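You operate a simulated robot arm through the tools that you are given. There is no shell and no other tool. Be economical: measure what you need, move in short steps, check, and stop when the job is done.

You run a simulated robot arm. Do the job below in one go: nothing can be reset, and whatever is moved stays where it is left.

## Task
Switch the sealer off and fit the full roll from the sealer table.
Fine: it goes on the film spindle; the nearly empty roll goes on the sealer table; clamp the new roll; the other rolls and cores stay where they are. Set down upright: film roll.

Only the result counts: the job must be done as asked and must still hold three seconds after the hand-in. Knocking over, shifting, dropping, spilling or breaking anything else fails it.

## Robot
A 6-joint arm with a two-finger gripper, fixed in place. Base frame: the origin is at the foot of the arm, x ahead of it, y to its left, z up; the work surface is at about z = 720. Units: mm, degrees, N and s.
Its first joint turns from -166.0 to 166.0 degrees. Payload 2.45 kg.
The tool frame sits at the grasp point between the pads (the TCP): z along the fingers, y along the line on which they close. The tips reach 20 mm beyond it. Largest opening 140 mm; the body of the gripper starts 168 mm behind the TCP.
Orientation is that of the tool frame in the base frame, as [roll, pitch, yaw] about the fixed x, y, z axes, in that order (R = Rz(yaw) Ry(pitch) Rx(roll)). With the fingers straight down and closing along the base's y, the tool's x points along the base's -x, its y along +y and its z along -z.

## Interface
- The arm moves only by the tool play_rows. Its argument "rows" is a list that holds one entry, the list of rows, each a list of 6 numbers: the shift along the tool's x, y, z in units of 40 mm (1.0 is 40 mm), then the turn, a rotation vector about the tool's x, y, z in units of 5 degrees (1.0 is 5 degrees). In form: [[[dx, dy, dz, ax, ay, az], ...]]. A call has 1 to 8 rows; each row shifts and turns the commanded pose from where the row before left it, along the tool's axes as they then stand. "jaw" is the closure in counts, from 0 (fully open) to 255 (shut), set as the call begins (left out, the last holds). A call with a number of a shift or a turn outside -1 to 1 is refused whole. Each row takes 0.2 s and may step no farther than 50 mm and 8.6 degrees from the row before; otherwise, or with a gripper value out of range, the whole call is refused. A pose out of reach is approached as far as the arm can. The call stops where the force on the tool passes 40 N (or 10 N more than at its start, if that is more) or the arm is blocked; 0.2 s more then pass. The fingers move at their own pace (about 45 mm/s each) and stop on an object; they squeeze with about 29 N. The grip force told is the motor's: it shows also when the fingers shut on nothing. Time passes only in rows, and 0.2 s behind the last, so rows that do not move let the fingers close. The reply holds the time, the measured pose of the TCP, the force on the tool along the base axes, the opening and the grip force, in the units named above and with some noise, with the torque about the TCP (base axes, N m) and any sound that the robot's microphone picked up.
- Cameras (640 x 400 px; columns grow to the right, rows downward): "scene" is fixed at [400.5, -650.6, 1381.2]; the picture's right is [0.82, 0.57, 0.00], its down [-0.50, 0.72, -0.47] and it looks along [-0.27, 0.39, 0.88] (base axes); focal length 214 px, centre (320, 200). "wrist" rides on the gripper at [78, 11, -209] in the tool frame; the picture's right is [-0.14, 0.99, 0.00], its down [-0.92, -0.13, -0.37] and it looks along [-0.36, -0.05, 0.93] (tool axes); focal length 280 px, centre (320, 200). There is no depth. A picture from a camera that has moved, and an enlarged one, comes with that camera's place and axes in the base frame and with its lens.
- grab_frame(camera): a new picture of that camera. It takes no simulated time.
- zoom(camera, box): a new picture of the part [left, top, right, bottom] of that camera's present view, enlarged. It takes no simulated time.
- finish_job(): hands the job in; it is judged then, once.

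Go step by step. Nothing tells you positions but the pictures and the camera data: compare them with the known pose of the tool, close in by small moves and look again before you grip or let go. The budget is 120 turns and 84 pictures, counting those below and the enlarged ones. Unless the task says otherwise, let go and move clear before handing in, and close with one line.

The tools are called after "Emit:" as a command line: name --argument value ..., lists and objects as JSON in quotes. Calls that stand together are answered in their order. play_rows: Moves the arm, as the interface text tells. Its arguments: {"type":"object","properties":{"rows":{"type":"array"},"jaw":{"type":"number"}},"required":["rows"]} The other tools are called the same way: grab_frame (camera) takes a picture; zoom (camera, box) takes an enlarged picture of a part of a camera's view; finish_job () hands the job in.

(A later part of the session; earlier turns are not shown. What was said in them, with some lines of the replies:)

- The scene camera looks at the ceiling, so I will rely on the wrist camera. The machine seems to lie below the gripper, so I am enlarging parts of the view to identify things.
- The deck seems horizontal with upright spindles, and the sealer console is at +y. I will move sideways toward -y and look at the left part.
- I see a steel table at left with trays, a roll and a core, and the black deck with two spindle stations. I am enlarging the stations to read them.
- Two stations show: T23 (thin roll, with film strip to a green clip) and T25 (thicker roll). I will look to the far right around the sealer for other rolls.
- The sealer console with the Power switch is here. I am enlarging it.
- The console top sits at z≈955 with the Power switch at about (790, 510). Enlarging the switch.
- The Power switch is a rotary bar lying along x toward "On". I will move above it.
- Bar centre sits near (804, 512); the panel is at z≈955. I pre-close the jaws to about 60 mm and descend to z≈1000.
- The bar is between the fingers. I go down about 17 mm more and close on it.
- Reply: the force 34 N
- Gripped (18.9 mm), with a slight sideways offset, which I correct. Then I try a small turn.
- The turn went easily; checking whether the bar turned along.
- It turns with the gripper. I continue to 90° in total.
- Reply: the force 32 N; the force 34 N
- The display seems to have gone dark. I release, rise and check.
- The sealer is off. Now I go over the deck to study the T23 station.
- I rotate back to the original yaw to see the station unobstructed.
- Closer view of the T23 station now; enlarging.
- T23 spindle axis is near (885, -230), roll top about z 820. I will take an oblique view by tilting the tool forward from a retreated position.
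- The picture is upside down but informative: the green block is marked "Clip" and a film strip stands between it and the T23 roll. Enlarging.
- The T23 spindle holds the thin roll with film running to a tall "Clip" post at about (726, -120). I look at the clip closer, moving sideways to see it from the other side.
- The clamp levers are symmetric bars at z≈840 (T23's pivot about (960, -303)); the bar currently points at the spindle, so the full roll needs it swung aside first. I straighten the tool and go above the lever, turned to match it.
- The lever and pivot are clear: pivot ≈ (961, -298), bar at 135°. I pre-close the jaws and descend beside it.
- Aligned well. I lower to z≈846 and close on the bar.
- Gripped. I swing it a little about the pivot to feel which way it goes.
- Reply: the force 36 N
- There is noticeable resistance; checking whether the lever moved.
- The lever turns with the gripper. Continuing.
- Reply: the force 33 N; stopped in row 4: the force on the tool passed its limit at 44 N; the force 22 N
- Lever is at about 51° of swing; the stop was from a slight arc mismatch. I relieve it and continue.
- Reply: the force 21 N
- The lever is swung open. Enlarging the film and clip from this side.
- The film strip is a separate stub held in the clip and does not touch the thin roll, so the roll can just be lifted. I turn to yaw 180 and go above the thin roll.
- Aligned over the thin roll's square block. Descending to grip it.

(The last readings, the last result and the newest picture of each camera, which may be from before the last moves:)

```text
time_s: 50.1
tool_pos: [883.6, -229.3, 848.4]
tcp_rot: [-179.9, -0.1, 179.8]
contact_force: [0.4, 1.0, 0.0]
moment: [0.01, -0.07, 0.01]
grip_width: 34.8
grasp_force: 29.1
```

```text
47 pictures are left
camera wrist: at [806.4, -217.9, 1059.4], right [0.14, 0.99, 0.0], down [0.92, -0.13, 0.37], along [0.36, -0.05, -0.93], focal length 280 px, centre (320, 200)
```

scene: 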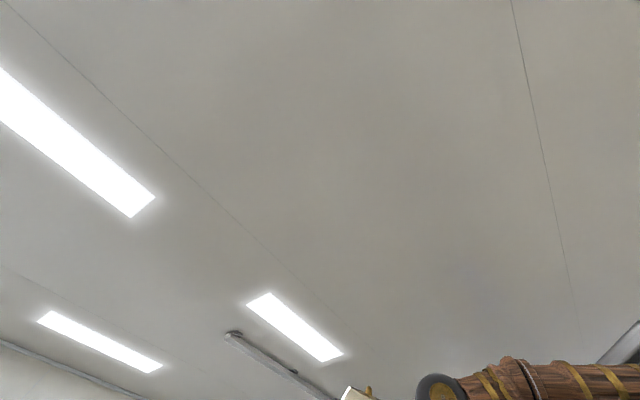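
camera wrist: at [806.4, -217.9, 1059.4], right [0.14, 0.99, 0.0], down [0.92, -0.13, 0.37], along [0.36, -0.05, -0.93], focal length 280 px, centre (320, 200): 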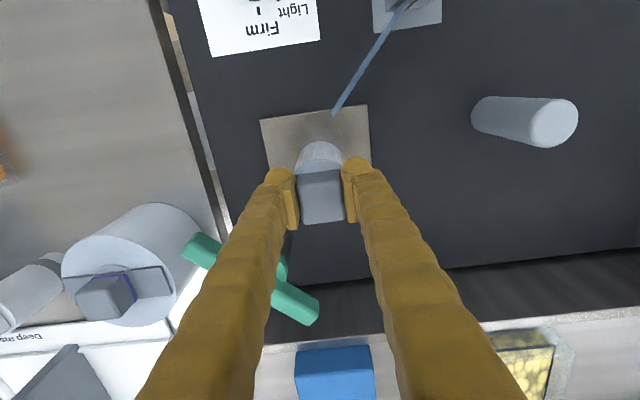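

Gripped with 35 mm width. Lifting slowly.

Emit:
play_rows --rows '[[[0, 0, -0.25, 0, 0, 0], [0, 0, -0.25, 0, 0, 0], [0, 0, -0.5, 0, 0, 0]]]'

Emit:
play_rows --rows '[[[0, 0, -0.7, 0, 0, 0], [0, 0, -0.7, 0, 0, 0], [0, 0, -0.7, 0, 0, 0], [0, 0, -0.7, 0, 0, 0], [0, 0, -0.7, 0, 0, 0]]]'

Emit:
grab_frame --camera "wrist"

```text
time_s: 50.9
tool_pos: [883.9, -229.0, 888.5]
tcp_rot: [180.0, -0.1, 179.9]
contact_force: [0.3, -0.8, -0.7]
moment: [-0.01, -0.01, 0.01]
grip_width: 34.6
grasp_force: 28.9
```

```text
time_s: 52.1
tool_pos: [884.0, -228.4, 1027.7]
tcp_rot: [179.9, -0.1, 179.8]
contact_force: [0.8, 0.6, -2.3]
moment: [0.0, 0.0, -0.02]
grip_width: 34.9
grasp_force: 29.4
```

```text
46 pictures are left
camera wrist: at [807.1, -217.5, 1239.6], right [0.14, 0.99, 0.0], down [0.92, -0.13, 0.37], along [0.36, -0.05, -0.93], focal length 280 px, centre (320, 200)
```

wrist: 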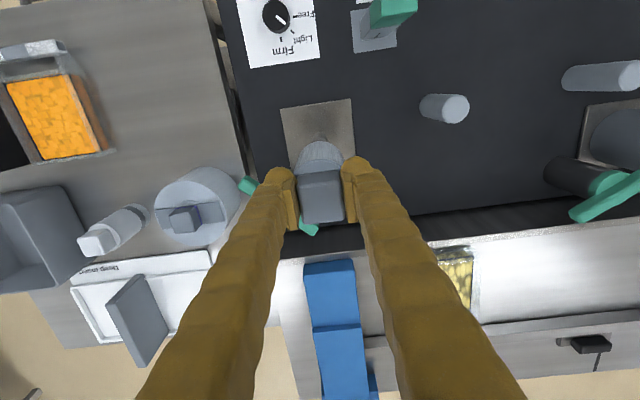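

The roll is lifted. The strip seems gone from the clip; checking.

Emit:
zoom --camera "wrist" --box '[220, 0, 440, 240]'

```text
1.67 times, centred on (330, 120) of wrist
camera zoom: at [807.1, -217.5, 1239.6], right [0.14, 0.99, 0.0], down [0.92, -0.13, 0.37], along [0.36, -0.05, -0.93], focal length 467 px, centre (303, 333)
```

zoom: 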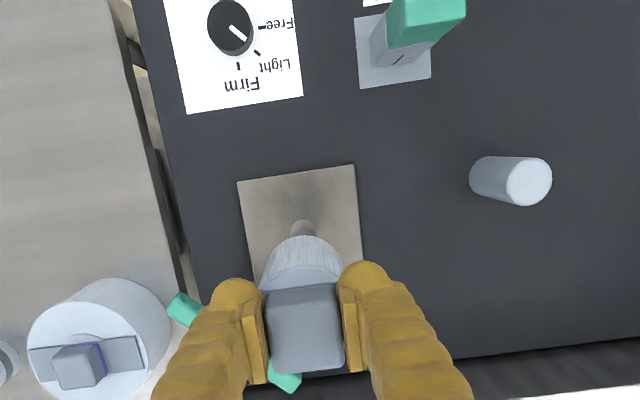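

The strip is gone with the roll's removal; nothing else moved. Now I carry the thin roll over a free part of the table near (760, -480).

Emit:
play_rows --rows '[[[0.44, -0.9, 0, 0, 0, 0], [0.44, -0.9, 0, 0, 0, 0], [0.44, -0.9, 0, 0, 0, 0], [0.44, -0.9, 0, 0, 0, 0], [0.44, -0.9, 0, 0, 0, 0], [0.44, -0.9, 0, 0, 0, 0], [0.44, -0.9, 0, 0, 0, 0]]]'

Emit:
grab_frame --camera "wrist"

```text
time_s: 53.7
tool_pos: [760.0, -482.2, 1028.4]
tcp_rot: [-180.0, -0.1, 179.8]
contact_force: [-0.2, 0.3, -1.7]
moment: [-0.04, 0.04, 0.0]
grip_width: 34.9
grasp_force: 28.5
```

```text
44 pictures are left
camera wrist: at [682.6, -469.3, 1239.4], right [0.14, 0.99, 0.0], down [0.92, -0.13, 0.37], along [0.36, -0.05, -0.93], focal length 280 px, centre (320, 200)
```

wrist: 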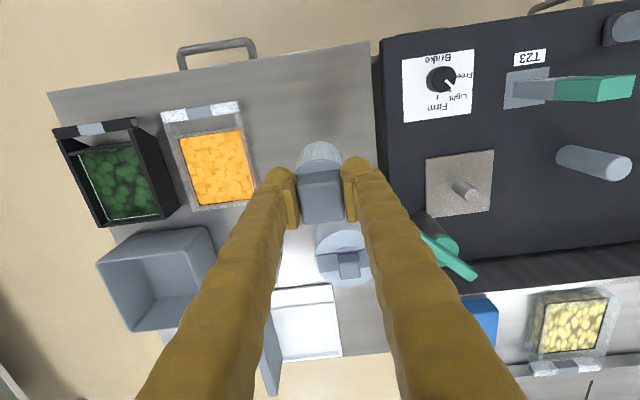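

Clear spot beneath. Lowering; the last part slowly until contact.

Emit:
play_rows --rows '[[[0, 0, 0.9, 0, 0, 0], [0, 0, 0.9, 0, 0, 0], [0, 0, 0.9, 0, 0, 0], [0, 0, 0.9, 0, 0, 0], [0, 0, 0.4, 0, 0, 0]]]'

Emit:
play_rows --rows '[[[0, 0, 0.1, 0, 0, 0], [0, 0, 0.1, 0, 0, 0], [0, 0, 0.1, 0, 0, 0]]]'

Emit:
grab_frame --camera "wrist"

```text
time_s: 54.9
tool_pos: [759.0, -480.0, 868.2]
tcp_rot: [180.0, -0.1, 179.8]
contact_force: [0.1, -0.9, -0.4]
moment: [-0.02, 0.01, 0.02]
grip_width: 34.7
grasp_force: 28.9
```

```text
time_s: 55.7
tool_pos: [760.8, -480.3, 857.0]
tcp_rot: [-179.9, -0.2, 179.8]
contact_force: [-0.9, 0.9, -0.5]
moment: [0.0, -0.02, -0.03]
grip_width: 34.8
grasp_force: 29.2
```

```text
43 pictures are left
camera wrist: at [682.3, -468.5, 1066.9], right [0.14, 0.99, 0.0], down [0.92, -0.13, 0.37], along [0.36, -0.05, -0.93], focal length 280 px, centre (320, 200)
```

wrist: 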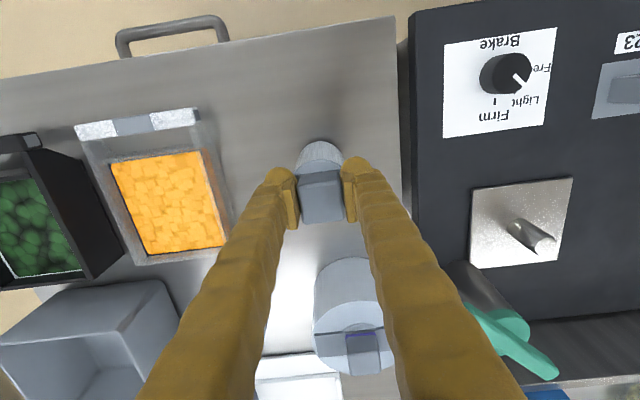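

Emit:
play_rows --rows '[[[0, 0, 0.1, 0, 0, 0], [0, 0, 0.1, 0, 0, 0]]]'

Emit:
play_rows --rows '[[[0, 0, 0.07, 0, 0, 0], [0, 0, 0.07, 0, 0, 0]]]'

```text
time_s: 56.3
tool_pos: [760.8, -479.6, 848.0]
tcp_rot: [-179.9, -0.1, 179.7]
contact_force: [0.2, 0.0, -1.0]
moment: [0.0, 0.02, -0.01]
grip_width: 34.9
grasp_force: 29.0
```

```text
time_s: 56.9
tool_pos: [758.6, -479.1, 842.2]
tcp_rot: [-180.0, -0.2, 179.8]
contact_force: [0.1, -0.1, -2.7]
moment: [0.01, 0.02, -0.01]
grip_width: 34.7
grasp_force: 29.2
```

Emit:
play_rows --rows '[[[0, 0, 0.06, 0, 0, 0], [0, 0, 0.06, 0, 0, 0]]]'

Emit:
play_rows --rows '[[[0, 0, 0.06, 0, 0, 0], [0, 0, 0.06, 0, 0, 0]]]'

```text
time_s: 57.5
tool_pos: [760.3, -480.2, 839.7]
tcp_rot: [-179.9, 0.0, 179.9]
contact_force: [-4.8, 2.9, 23.8]
moment: [0.03, 0.04, 0.0]
grip_width: 34.9
grasp_force: 28.6
```

```text
time_s: 58.1
tool_pos: [760.3, -480.0, 834.4]
tcp_rot: [179.9, 0.0, 179.8]
contact_force: [2.2, 3.6, 23.6]
moment: [0.07, -0.11, -0.04]
grip_width: 34.6
grasp_force: 28.5
```

Standing on the table (contact force). Releasing and rising.

Emit:
play_rows --rows '[[[0, 0, -0.05, 0, 0, 0], [0, 0, 0, 0, 0, 0], [0, 0, 0, 0, 0, 0], [0, 0, 0, 0, 0, 0]]]' --jaw 140

Emit:
play_rows --rows '[[[0, 0, -0.5, 0, 0, 0], [0, 0, -1, 0, 0, 0], [0, 0, -1, 0, 0, 0], [0, 0, -1, 0, 0, 0]]]'

Emit:
grab_frame --camera "wrist"

```text
time_s: 59.1
tool_pos: [759.6, -479.8, 835.6]
tcp_rot: [-179.9, -0.1, 179.8]
contact_force: [0.4, -0.2, -0.1]
moment: [0.01, 0.05, 0.0]
grip_width: 63.0
grasp_force: 0.1
```

```text
time_s: 60.1
tool_pos: [758.4, -480.7, 973.7]
tcp_rot: [180.0, -0.1, 179.8]
contact_force: [-0.2, 0.1, -0.6]
moment: [0.01, 0.01, 0.0]
grip_width: 62.9
grasp_force: 0.0
```

```text
42 pictures are left
camera wrist: at [682.0, -469.0, 1185.8], right [0.14, 0.99, 0.0], down [0.92, -0.13, 0.37], along [0.36, -0.05, -0.93], focal length 280 px, centre (320, 200)
```

wrist: 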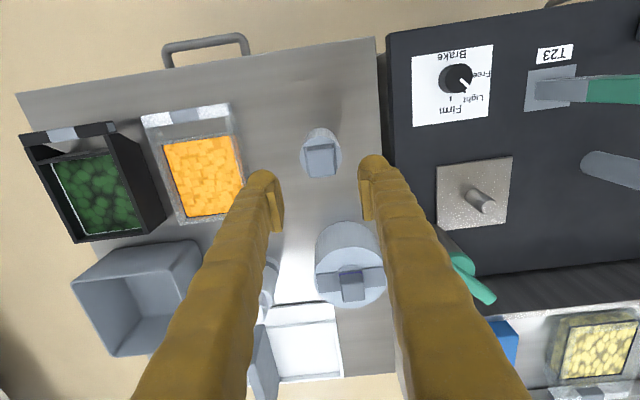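

The thin roll stands on the table. Now I approach the full roll at about (953, -458), testing reach at a safe height.

Emit:
play_rows --rows '[[[-0.9, 0.1, -0.3, 0, 0, 0], [-0.9, 0.1, -0.3, 0, 0, 0], [-0.9, 0.1, 0, 0, 0, 0], [-0.9, 0.1, 0, 0, 0, 0], [-0.9, 0.1, 0, 0, 0, 0], [0, 0, 0, 0, 0, 0]]]' --jaw 110

Emit:
grab_frame --camera "wrist"

```text
time_s: 61.5
tool_pos: [940.6, -461.2, 999.2]
tcp_rot: [-180.0, -0.1, 179.8]
contact_force: [0.1, -0.1, -0.1]
moment: [0.01, 0.01, -0.01]
grip_width: 79.9
grasp_force: 0.0
```

```text
41 pictures are left
camera wrist: at [862.7, -449.6, 1209.6], right [0.14, 0.99, 0.0], down [0.92, -0.13, 0.37], along [0.36, -0.05, -0.93], focal length 280 px, centre (320, 200)
```

wrist: 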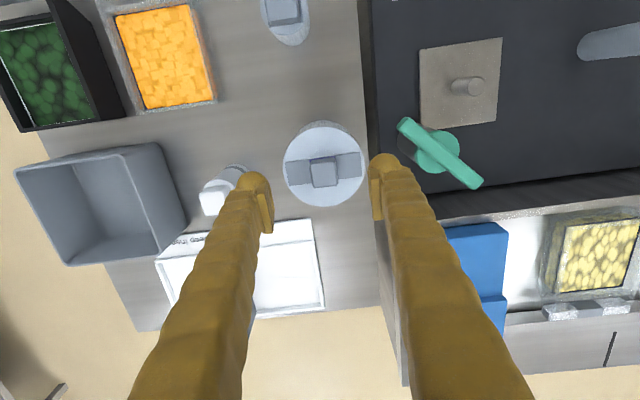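

Emit:
zoom --camera "wrist" --box '[250, 100, 400, 230]'

```text
3.08 times, centred on (325, 165) of wrist
camera zoom: at [862.7, -449.6, 1209.6], right [0.14, 0.99, 0.0], down [0.92, -0.13, 0.37], along [0.36, -0.05, -0.93], focal length 863 px, centre (305, 308)
```

zoom: 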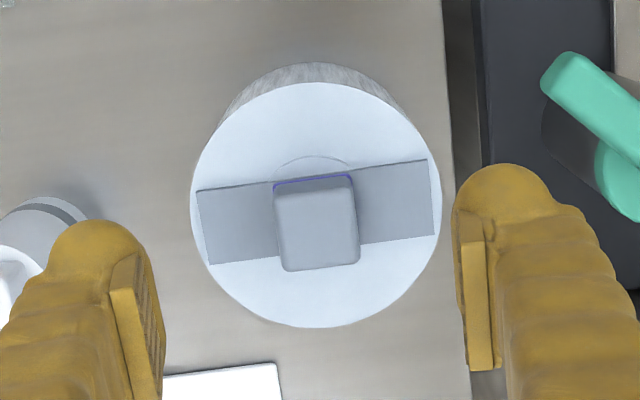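

The block is axis-aligned, centre ≈ (964.5, -458.7). I shift over it and descend partway, watching reach.

Emit:
play_rows --rows '[[[-0.6, 0.06, 0, 0, 0, 0], [0, 0, 0.9, 0, 0, 0], [0, 0, 0.9, 0, 0, 0], [0, 0, 0.9, 0, 0, 0], [0, 0, 0, 0, 0, 0]]]'

Emit:
grab_frame --camera "wrist"

```text
time_s: 62.7
tool_pos: [963.2, -460.7, 888.8]
tcp_rot: [-179.9, -0.1, 179.7]
contact_force: [0.9, 0.2, 0.7]
moment: [0.01, 0.03, -0.01]
grip_width: 79.7
grasp_force: 0.1
```

```text
39 pictures are left
camera wrist: at [885.7, -447.9, 1100.7], right [0.14, 0.99, 0.0], down [0.92, -0.13, 0.37], along [0.36, -0.05, -0.93], focal length 280 px, centre (320, 200)
```

wrist: 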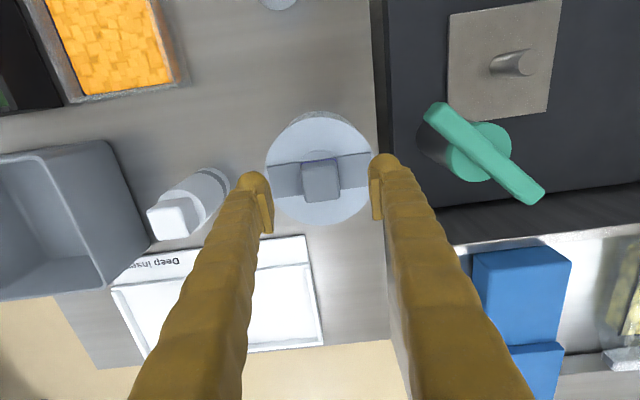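

Centred. Lowering to z≈841 and gripping.

Emit:
play_rows --rows '[[[0, 0.04, 0.6, 0, 0, 0], [0, 0, 0.58, 0, 0, 0]]]'

Emit:
play_rows --rows '[[[0, 0, 0, 0, 0, 0], [0, 0, 0, 0, 0, 0], [0, 0, 0, 0, 0, 0], [0, 0, 0, 0, 0, 0]]]' --jaw 255

```text
time_s: 63.3
tool_pos: [963.7, -456.4, 843.7]
tcp_rot: [-180.0, -0.2, 179.8]
contact_force: [0.0, -0.3, -0.7]
moment: [0.03, 0.0, -0.01]
grip_width: 79.5
grasp_force: 0.1
```

```text
time_s: 64.3
tool_pos: [962.8, -458.2, 844.3]
tcp_rot: [179.9, -0.1, 179.8]
contact_force: [-0.5, -2.4, -0.4]
moment: [0.01, 0.04, 0.0]
grip_width: 34.9
grasp_force: 29.6
```

Gripped. Lifting slowly and checking the load.

Emit:
play_rows --rows '[[[0, 0, -0.1, 0, 0, 0], [0, 0, -0.2, 0, 0, 0], [0, 0, -0.3, 0, 0, 0], [0, 0, 0, 0, 0, 0]]]'

Emit:
grab_frame --camera "wrist"

```text
time_s: 65.3
tool_pos: [964.9, -457.6, 867.1]
tcp_rot: [-179.9, -0.1, 179.8]
contact_force: [0.0, 0.6, -5.6]
moment: [0.01, 0.06, -0.01]
grip_width: 35.4
grasp_force: 28.7
```

```text
38 pictures are left
camera wrist: at [887.1, -445.3, 1078.6], right [0.14, 0.99, 0.0], down [0.92, -0.13, 0.37], along [0.36, -0.05, -0.93], focal length 280 px, centre (320, 200)
```

wrist: 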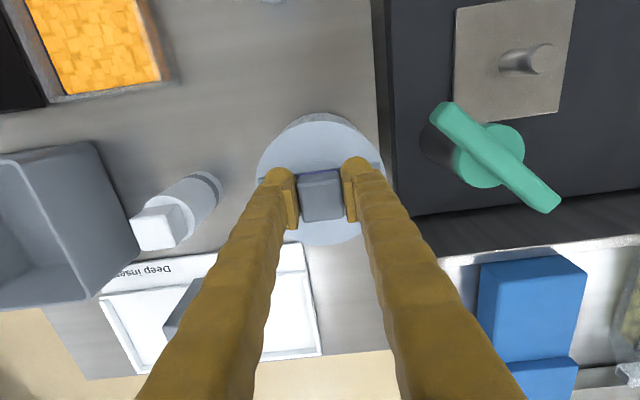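

Load is light and steady. I lift clear and carry it over the T23 spindle.

Emit:
play_rows --rows '[[[0, 0, -0.8, 0, 0, 0], [0, 0, -0.8, 0, 0, 0], [0, 0, -0.8, 0, 0, 0], [0, 0, -0.8, 0, 0, 0], [0, 0, -0.8, 0, 0, 0]]]'

Emit:
play_rows --rows '[[[0.285, 0.815, 0, 0, 0, 0], [0.285, 0.815, 0, 0, 0, 0], [0.285, 0.815, 0, 0, 0, 0], [0.285, 0.815, 0, 0, 0, 0], [0.285, 0.815, 0, 0, 0, 0], [0.285, 0.815, 0, 0, 0, 0], [0.285, 0.815, 0, 0, 0, 0], [0, 0, 0, 0, 0, 0]]]'

Emit:
grab_frame --camera "wrist"

```text
time_s: 66.5
tool_pos: [964.7, -457.3, 1027.3]
tcp_rot: [-180.0, -0.1, 179.9]
contact_force: [-0.3, 0.6, -5.9]
moment: [-0.02, 0.11, -0.01]
grip_width: 34.9
grasp_force: 29.3
```

```text
time_s: 68.3
tool_pos: [886.2, -227.9, 1029.0]
tcp_rot: [179.9, -0.1, 179.8]
contact_force: [0.2, 1.4, -6.1]
moment: [0.02, 0.01, -0.03]
grip_width: 34.9
grasp_force: 29.6
```

```text
37 pictures are left
camera wrist: at [808.2, -216.4, 1239.0], right [0.14, 0.99, 0.0], down [0.92, -0.13, 0.37], along [0.36, -0.05, -0.93], focal length 280 px, centre (320, 200)
```

wrist: 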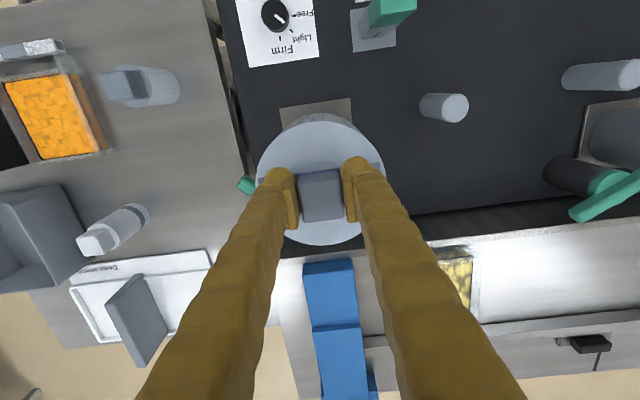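

Over the spindle. Descending toward the pin with checks.

Emit:
play_rows --rows '[[[0, 0, 0.7, 0, 0, 0], [0, 0, 0.7, 0, 0, 0], [0, 0, 0.6, 0, 0, 0], [0, 0, 0, 0, 0, 0]]]'

Emit:
play_rows --rows '[[[0, 0, 0, 0, 0, 0]]]'

Emit:
grab_frame --camera "wrist"

```text
time_s: 69.3
tool_pos: [885.4, -230.1, 945.7]
tcp_rot: [-180.0, -0.1, 179.8]
contact_force: [0.1, 0.0, -5.7]
moment: [-0.02, 0.04, -0.01]
grip_width: 35.1
grasp_force: 28.7
```

```text
time_s: 69.7
tool_pos: [885.6, -228.4, 948.1]
tcp_rot: [179.9, -0.2, 179.8]
contact_force: [-0.1, 0.0, -5.9]
moment: [0.05, 0.04, 0.0]
grip_width: 34.9
grasp_force: 29.0
```

```text
36 pictures are left
camera wrist: at [807.9, -217.0, 1158.0], right [0.14, 0.99, 0.0], down [0.92, -0.13, 0.37], along [0.36, -0.05, -0.93], focal length 280 px, centre (320, 200)
```

wrist: 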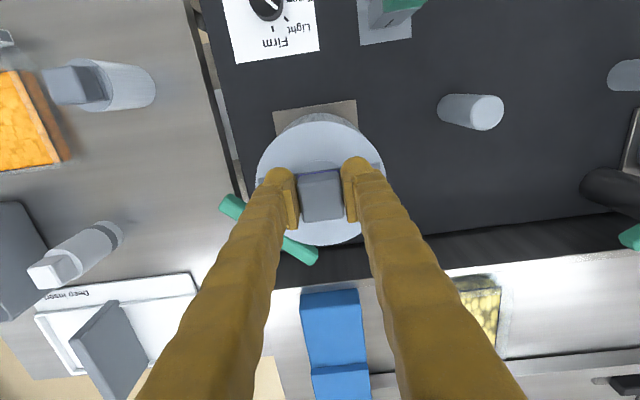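

Nearly perfectly centred; a 1 mm correction and then slow descent.

Emit:
play_rows --rows '[[[0.025, 0, 0.4, 0, 0, 0], [0, 0, 0.4, 0, 0, 0], [0, 0, 0.25, 0, 0, 0], [0, 0, 0.25, 0, 0, 0]]]'

Emit:
play_rows --rows '[[[0, 0, 0.2, 0, 0, 0], [0, 0, 0.2, 0, 0, 0], [0, 0, 0.2, 0, 0, 0]]]'

```text
time_s: 70.7
tool_pos: [884.5, -228.8, 895.5]
tcp_rot: [-180.0, -0.1, 179.8]
contact_force: [0.2, -0.1, -5.6]
moment: [0.02, 0.02, 0.0]
grip_width: 35.2
grasp_force: 29.0
```

```text
time_s: 71.5
tool_pos: [884.5, -230.5, 871.2]
tcp_rot: [-180.0, -0.1, 179.8]
contact_force: [-0.4, -0.7, -5.6]
moment: [-0.04, 0.04, -0.02]
grip_width: 35.0
grasp_force: 29.1
```

Emit:
play_rows --rows '[[[0, 0, 0.15, 0, 0, 0], [0, 0, 0.15, 0, 0, 0], [0, 0, 0.1, 0, 0, 0]]]'

Emit:
play_rows --rows '[[[0, 0, 0.08, 0, 0, 0], [0, 0, 0.08, 0, 0, 0]]]'

Emit:
grab_frame --camera "wrist"

```text
time_s: 72.3
tool_pos: [884.0, -228.8, 855.0]
tcp_rot: [179.9, 0.0, 179.8]
contact_force: [0.3, 0.1, -5.0]
moment: [-0.02, 0.06, 0.0]
grip_width: 35.1
grasp_force: 29.2
```

```text
time_s: 72.9
tool_pos: [884.0, -228.8, 851.4]
tcp_rot: [-180.0, 0.0, 179.7]
contact_force: [-7.1, 2.0, 23.0]
moment: [0.02, 0.04, 0.0]
grip_width: 35.0
grasp_force: 28.9
```

```text
35 pictures are left
camera wrist: at [806.8, -217.3, 1062.0], right [0.14, 0.99, 0.0], down [0.92, -0.13, 0.37], along [0.37, -0.05, -0.93], focal length 280 px, centre (320, 200)
```

wrist: 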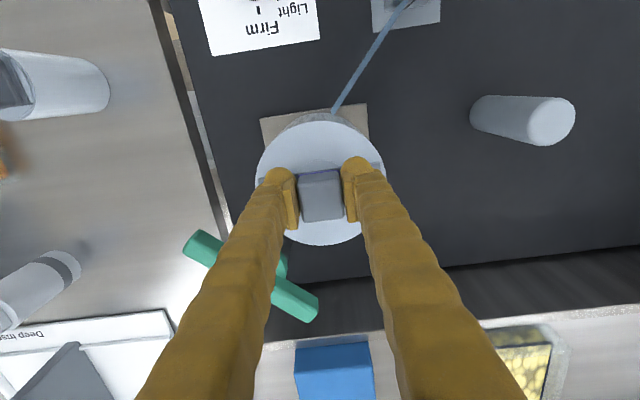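

Seated (contact at the expected height), and the film strip shows again between roll and clip. Releasing and rising.

Emit:
play_rows --rows '[[[0, 0, -0.04, 0, 0, 0], [0, 0, 0, 0, 0, 0], [0, 0, 0, 0, 0, 0], [0, 0, 0, 0, 0, 0]]]' --jaw 140

Emit:
play_rows --rows '[[[0, 0, -0.5, 0, 0, 0], [0, 0, -1, 0, 0, 0], [0, 0, -1, 0, 0, 0], [0, 0, -1, 0, 0, 0]]]'

Emit:
grab_frame --camera "wrist"

```text
time_s: 73.9
tool_pos: [885.5, -229.2, 851.4]
tcp_rot: [-180.0, -0.1, 179.8]
contact_force: [-0.5, -0.6, -0.9]
moment: [0.01, 0.03, 0.01]
grip_width: 63.3
grasp_force: 0.1
```

```text
time_s: 74.9
tool_pos: [884.2, -228.1, 991.1]
tcp_rot: [180.0, -0.1, 179.8]
contact_force: [-0.9, 0.2, -0.4]
moment: [-0.01, 0.05, -0.02]
grip_width: 63.2
grasp_force: 0.0
```

```text
34 pictures are left
camera wrist: at [807.3, -216.6, 1201.5], right [0.14, 0.99, 0.0], down [0.92, -0.13, 0.37], along [0.36, -0.05, -0.93], focal length 280 px, centre (320, 200)
```

wrist: 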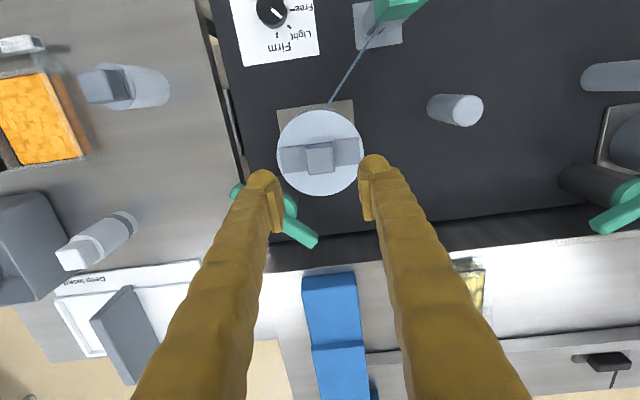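

The full roll sits well. To clamp, I will grip the lever's far half (away from the roll) near (996, -268) and swing it back 90°.

Emit:
play_rows --rows '[[[-0.93, -0.33, 0, 0, 0, 0], [-0.93, -0.33, 0, 0, 0, 0], [-0.93, -0.34, 0, 0, 0, 0]]]' --jaw 160

Emit:
play_rows --rows '[[[0, 0, 0, 0, 0, -1], [0, 0, 0, 0, 0, -1], [0, 0, 0, 0, 0, -1], [0, 0, 0, 0, 0, -1], [0, 0, 0, 0, 0, -1], [0, 0, 0, 0, 0, -1], [0, 0, 0, 0, 0, -1], [0, 0, 0, 0, 0, -1]]]'

Emit:
play_rows --rows '[[[0, 0, 0, 0, 0, -1], [0, 0, 0.9, 0, 0, 0], [0, 0, 0.9, 0, 0, 0], [0, 0, 0.6, 0, 0, 0], [0, 0, 0, 0, 0, 0]]]'

Emit:
grab_frame --camera "wrist"

```text
time_s: 75.7
tool_pos: [996.8, -268.1, 992.6]
tcp_rot: [-179.9, -0.1, 179.8]
contact_force: [0.7, -0.2, 0.7]
moment: [-0.01, -0.02, 0.01]
grip_width: 52.0
grasp_force: 0.0
```

```text
time_s: 77.5
tool_pos: [996.4, -269.0, 990.7]
tcp_rot: [179.9, -0.1, -140.1]
contact_force: [0.4, -0.2, 0.3]
moment: [0.01, -0.03, 0.03]
grip_width: 52.1
grasp_force: 0.0
```

```text
time_s: 78.7
tool_pos: [996.1, -267.8, 894.2]
tcp_rot: [179.9, -0.1, -135.1]
contact_force: [-0.1, -0.2, 0.1]
moment: [0.03, -0.02, -0.04]
grip_width: 52.0
grasp_force: 0.0
```

```text
33 pictures are left
camera wrist: at [933.6, -314.9, 1105.5], right [-0.6, 0.8, 0.0], down [0.74, 0.56, 0.37], along [0.29, 0.22, -0.93], focal length 280 px, centre (320, 200)
```

wrist: 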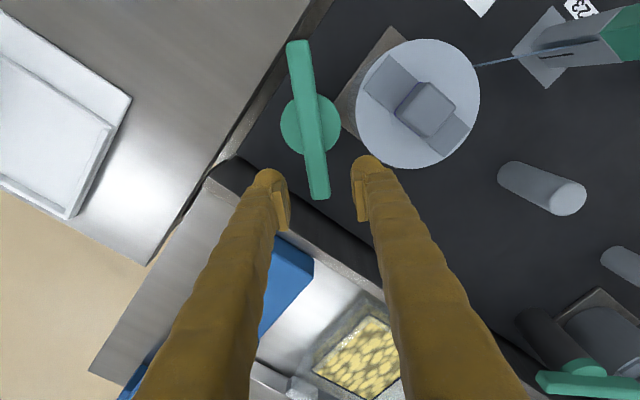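

The bar lies at 45° with pivot ≈ (964, -303). Small shift, lower to z≈846 and grip.

Emit:
play_rows --rows '[[[0.03, -0.055, 0.6, 0, 0, 0], [0, 0, 0.6, 0, 0, 0], [0, 0, 0, 0, 0, 0]]]'

Emit:
play_rows --rows '[[[0, 0, 0, 0, 0, 0], [0, 0, 0, 0, 0, 0], [0, 0, 0, 0, 0, 0]]]' --jaw 255

Emit:
play_rows --rows '[[[0.004, -0.1, 0, 0, 0, 1], [0.004, -0.1, 0, 0, 0, 1], [0.004, -0.1, 0, 0, 0, 1]]]'

```text
time_s: 79.5
tool_pos: [997.1, -270.4, 846.3]
tcp_rot: [179.9, -0.1, -135.2]
contact_force: [-0.1, 0.5, -0.2]
moment: [-0.01, -0.01, 0.01]
grip_width: 52.1
grasp_force: 0.0
```

```text
time_s: 80.3
tool_pos: [995.6, -272.4, 846.5]
tcp_rot: [179.9, 0.0, -135.2]
contact_force: [0.9, 0.1, -1.2]
moment: [0.03, -0.02, 0.05]
grip_width: 19.4
grasp_force: 28.9
```

```text
time_s: 81.1
tool_pos: [1003.3, -280.4, 846.3]
tcp_rot: [179.9, -0.1, -150.3]
contact_force: [-2.3, 2.3, -5.7]
moment: [-0.04, 0.09, -0.11]
grip_width: 19.2
grasp_force: 43.5
```

Smooth. Continuing the swing.

Emit:
play_rows --rows '[[[0.004, -0.1, 0, 0, 0, 1], [0.004, -0.1, 0, 0, 0, 1], [0.004, -0.1, 0, 0, 0, 1], [0.004, -0.1, 0, 0, 0, 1], [0.004, -0.1, 0, 0, 0, 1]]]'

Emit:
grab_frame --camera "wrist"

```text
time_s: 82.3
tool_pos: [1009.6, -298.7, 846.6]
tcp_rot: [-180.0, -0.2, -175.3]
contact_force: [-24.4, 11.1, 5.1]
moment: [0.12, 0.37, -0.52]
grip_width: 18.8
grasp_force: 44.2
```

```text
32 pictures are left
camera wrist: at [931.1, -294.8, 1057.8], right [0.06, 1.0, 0.0], down [0.93, -0.05, 0.37], along [0.37, -0.02, -0.93], focal length 280 px, centre (320, 200)
```

wrist: 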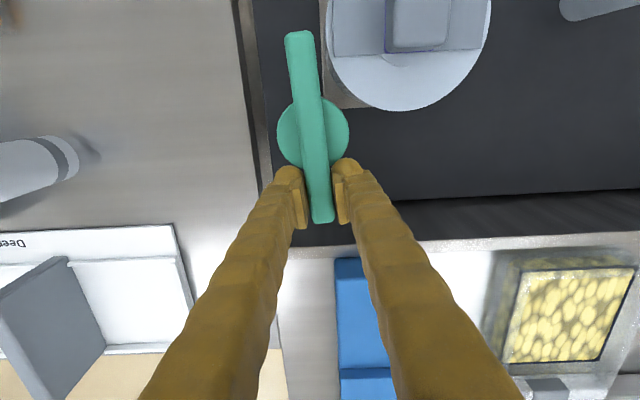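

Emit:
play_rows --rows '[[[0.04, -0.02, 0, 0, 0, 0], [0.005, -0.1, 0, 0, 0, 1], [0.01, -0.1, 0, 0, 0, 1], [0.01, -0.1, 0, 0, 0, 1], [0.005, -0.1, 0, 0, 0, 1]]]'

Emit:
play_rows --rows '[[[0.004, -0.1, 0, 0, 0, 1], [0.004, -0.1, 0, 0, 0, 1], [0.004, -0.1, 0, 0, 0, 1]]]'

```text
time_s: 83.5
tool_pos: [1006.4, -316.1, 846.1]
tcp_rot: [180.0, 0.1, 164.8]
contact_force: [28.2, 22.0, -6.1]
moment: [0.13, -0.41, -1.29]
grip_width: 19.3
grasp_force: 44.1
```

```text
time_s: 84.3
tool_pos: [1001.6, -327.0, 847.0]
tcp_rot: [-179.8, -0.1, 149.7]
contact_force: [20.4, 22.5, 2.2]
moment: [0.26, -0.13, -1.28]
grip_width: 20.2
grasp_force: 44.8
```

Emit:
grab_frame --camera "wrist"

```text
31 pictures are left
camera wrist: at [940.1, -278.3, 1057.8], right [0.62, 0.79, 0.0], down [0.73, -0.57, 0.37], along [0.29, -0.23, -0.93], focal length 280 px, centre (320, 200)
```

wrist: 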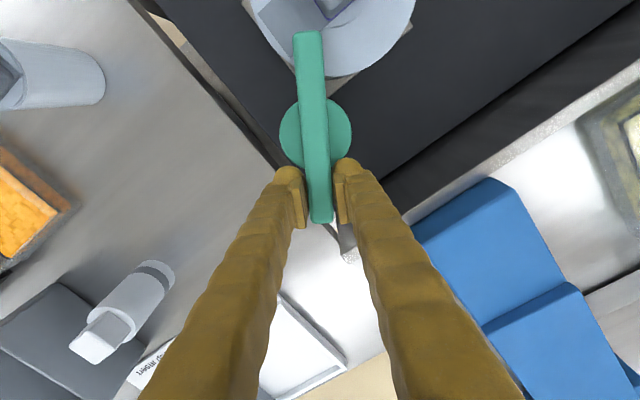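

The bar's tip is now over the roll rim. Three more steps to the original angle.

Emit:
play_rows --rows '[[[0, -0.09, 0, 0, 0, 1], [0.004, -0.1, 0, 0, 0, 1], [0.004, -0.1, 0, 0, 0, 1]]]'

```text
time_s: 85.2
tool_pos: [995.8, -333.7, 847.0]
tcp_rot: [180.0, -0.1, 135.0]
contact_force: [5.0, 4.1, 1.0]
moment: [-0.05, -0.11, 0.41]
grip_width: 18.8
grasp_force: 44.4
stopped in row 3: the force on the tool passed its limit at 42 N (the readings are from after the stop); the commanded pose is now the measured one
```

It hit its end stop at the original angle: clamped. Releasing and rising to verify.

Emit:
play_rows --rows '[[[0, 0, 0, 0, 0, 0], [0, 0, 0, 0, 0, 0], [0, 0, 0, 0, 0, 0], [0, 0, -1, 0, 0, 0], [0, 0, -1, 0, 0, 0], [0, 0, -1, 0, 0, 0], [0, 0, -1, 0, 0, 0]]]' --jaw 180

Emit:
grab_frame --camera "wrist"

```text
time_s: 86.8
tool_pos: [995.2, -334.5, 1008.2]
tcp_rot: [-179.9, -0.1, 134.9]
contact_force: [1.0, 0.0, -0.6]
moment: [0.04, 0.02, 0.0]
grip_width: 41.1
grasp_force: 0.0
```

```text
30 pictures are left
camera wrist: at [949.0, -271.1, 1218.8], right [0.8, 0.6, 0.0], down [0.56, -0.74, 0.37], along [0.22, -0.29, -0.93], focal length 280 px, centre (320, 200)
```

wrist: 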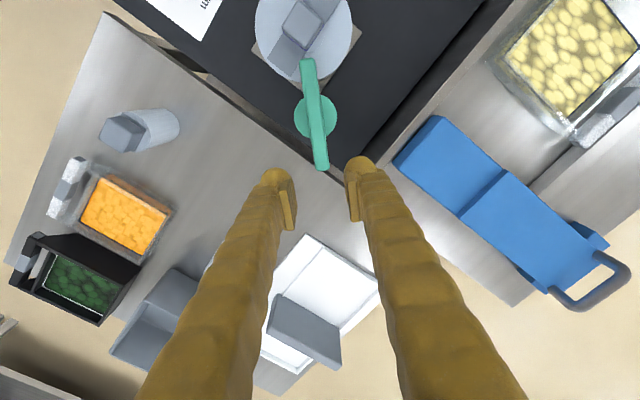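

The lever overlaps the roll rim. I retreat up and back for a final overview.

Emit:
play_rows --rows '[[[0, 0, -1, 0, 0, 0], [0, 0, -1, 0, 0, 0], [0, 0, -1, 0, 0, 0], [1, 0, 0, 0, 0, 0], [1, 0, 0, 0, 0, 0], [1, 0, 0, 0, 0, 0], [1, 0, 0, 0, 0, 0], [1, 0, 0, 0, 0, 0]]]'

Emit:
play_rows --rows '[[[1, 0, 0, 0, 0, -1], [1, 0, 0, 0, 0, -1], [1, 0, 0, 0, 0, -1], [0, 0, 0, 0, 0, -1], [0, 0, 0, 0, 0, -1], [0, 0, 0, 0, 0, -1], [0, 0, 0, 0, 0, -1], [0, 0, 0, 0, 0, -1]]]' --jaw 0

Emit:
grab_frame --camera "wrist"

```text
time_s: 88.6
tool_pos: [853.2, -193.4, 1126.4]
tcp_rot: [-180.0, -0.1, 134.9]
contact_force: [-0.2, 0.0, -0.4]
moment: [0.02, -0.01, 0.0]
grip_width: 41.1
grasp_force: 0.0
```

```text
time_s: 90.4
tool_pos: [762.1, -116.1, 1127.5]
tcp_rot: [179.9, -0.1, 174.9]
contact_force: [0.4, 0.4, -0.7]
moment: [0.0, 0.01, -0.02]
grip_width: 140.2
grasp_force: 0.1
```

```text
29 pictures are left
camera wrist: at [686.4, -97.8, 1338.4], right [0.22, 0.97, 0.0], down [0.91, -0.21, 0.37], along [0.36, -0.08, -0.93], focal length 280 px, centre (320, 200)
```

wrist: 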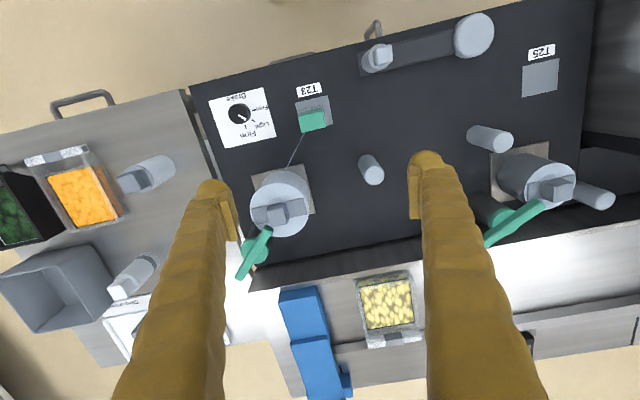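

The full roll is seated on the film spindle with the lever over its rim. The thin roll stands upright on the table and nothing else has moved; I saw the display dark after turning the power switch. Handing in.

Emit:
finish_job

```text
The job is handed in.
```

The sealer is off, the full roll is clamped on the film spindle (T23), and the nearly empty roll stands upright on the sealer table.
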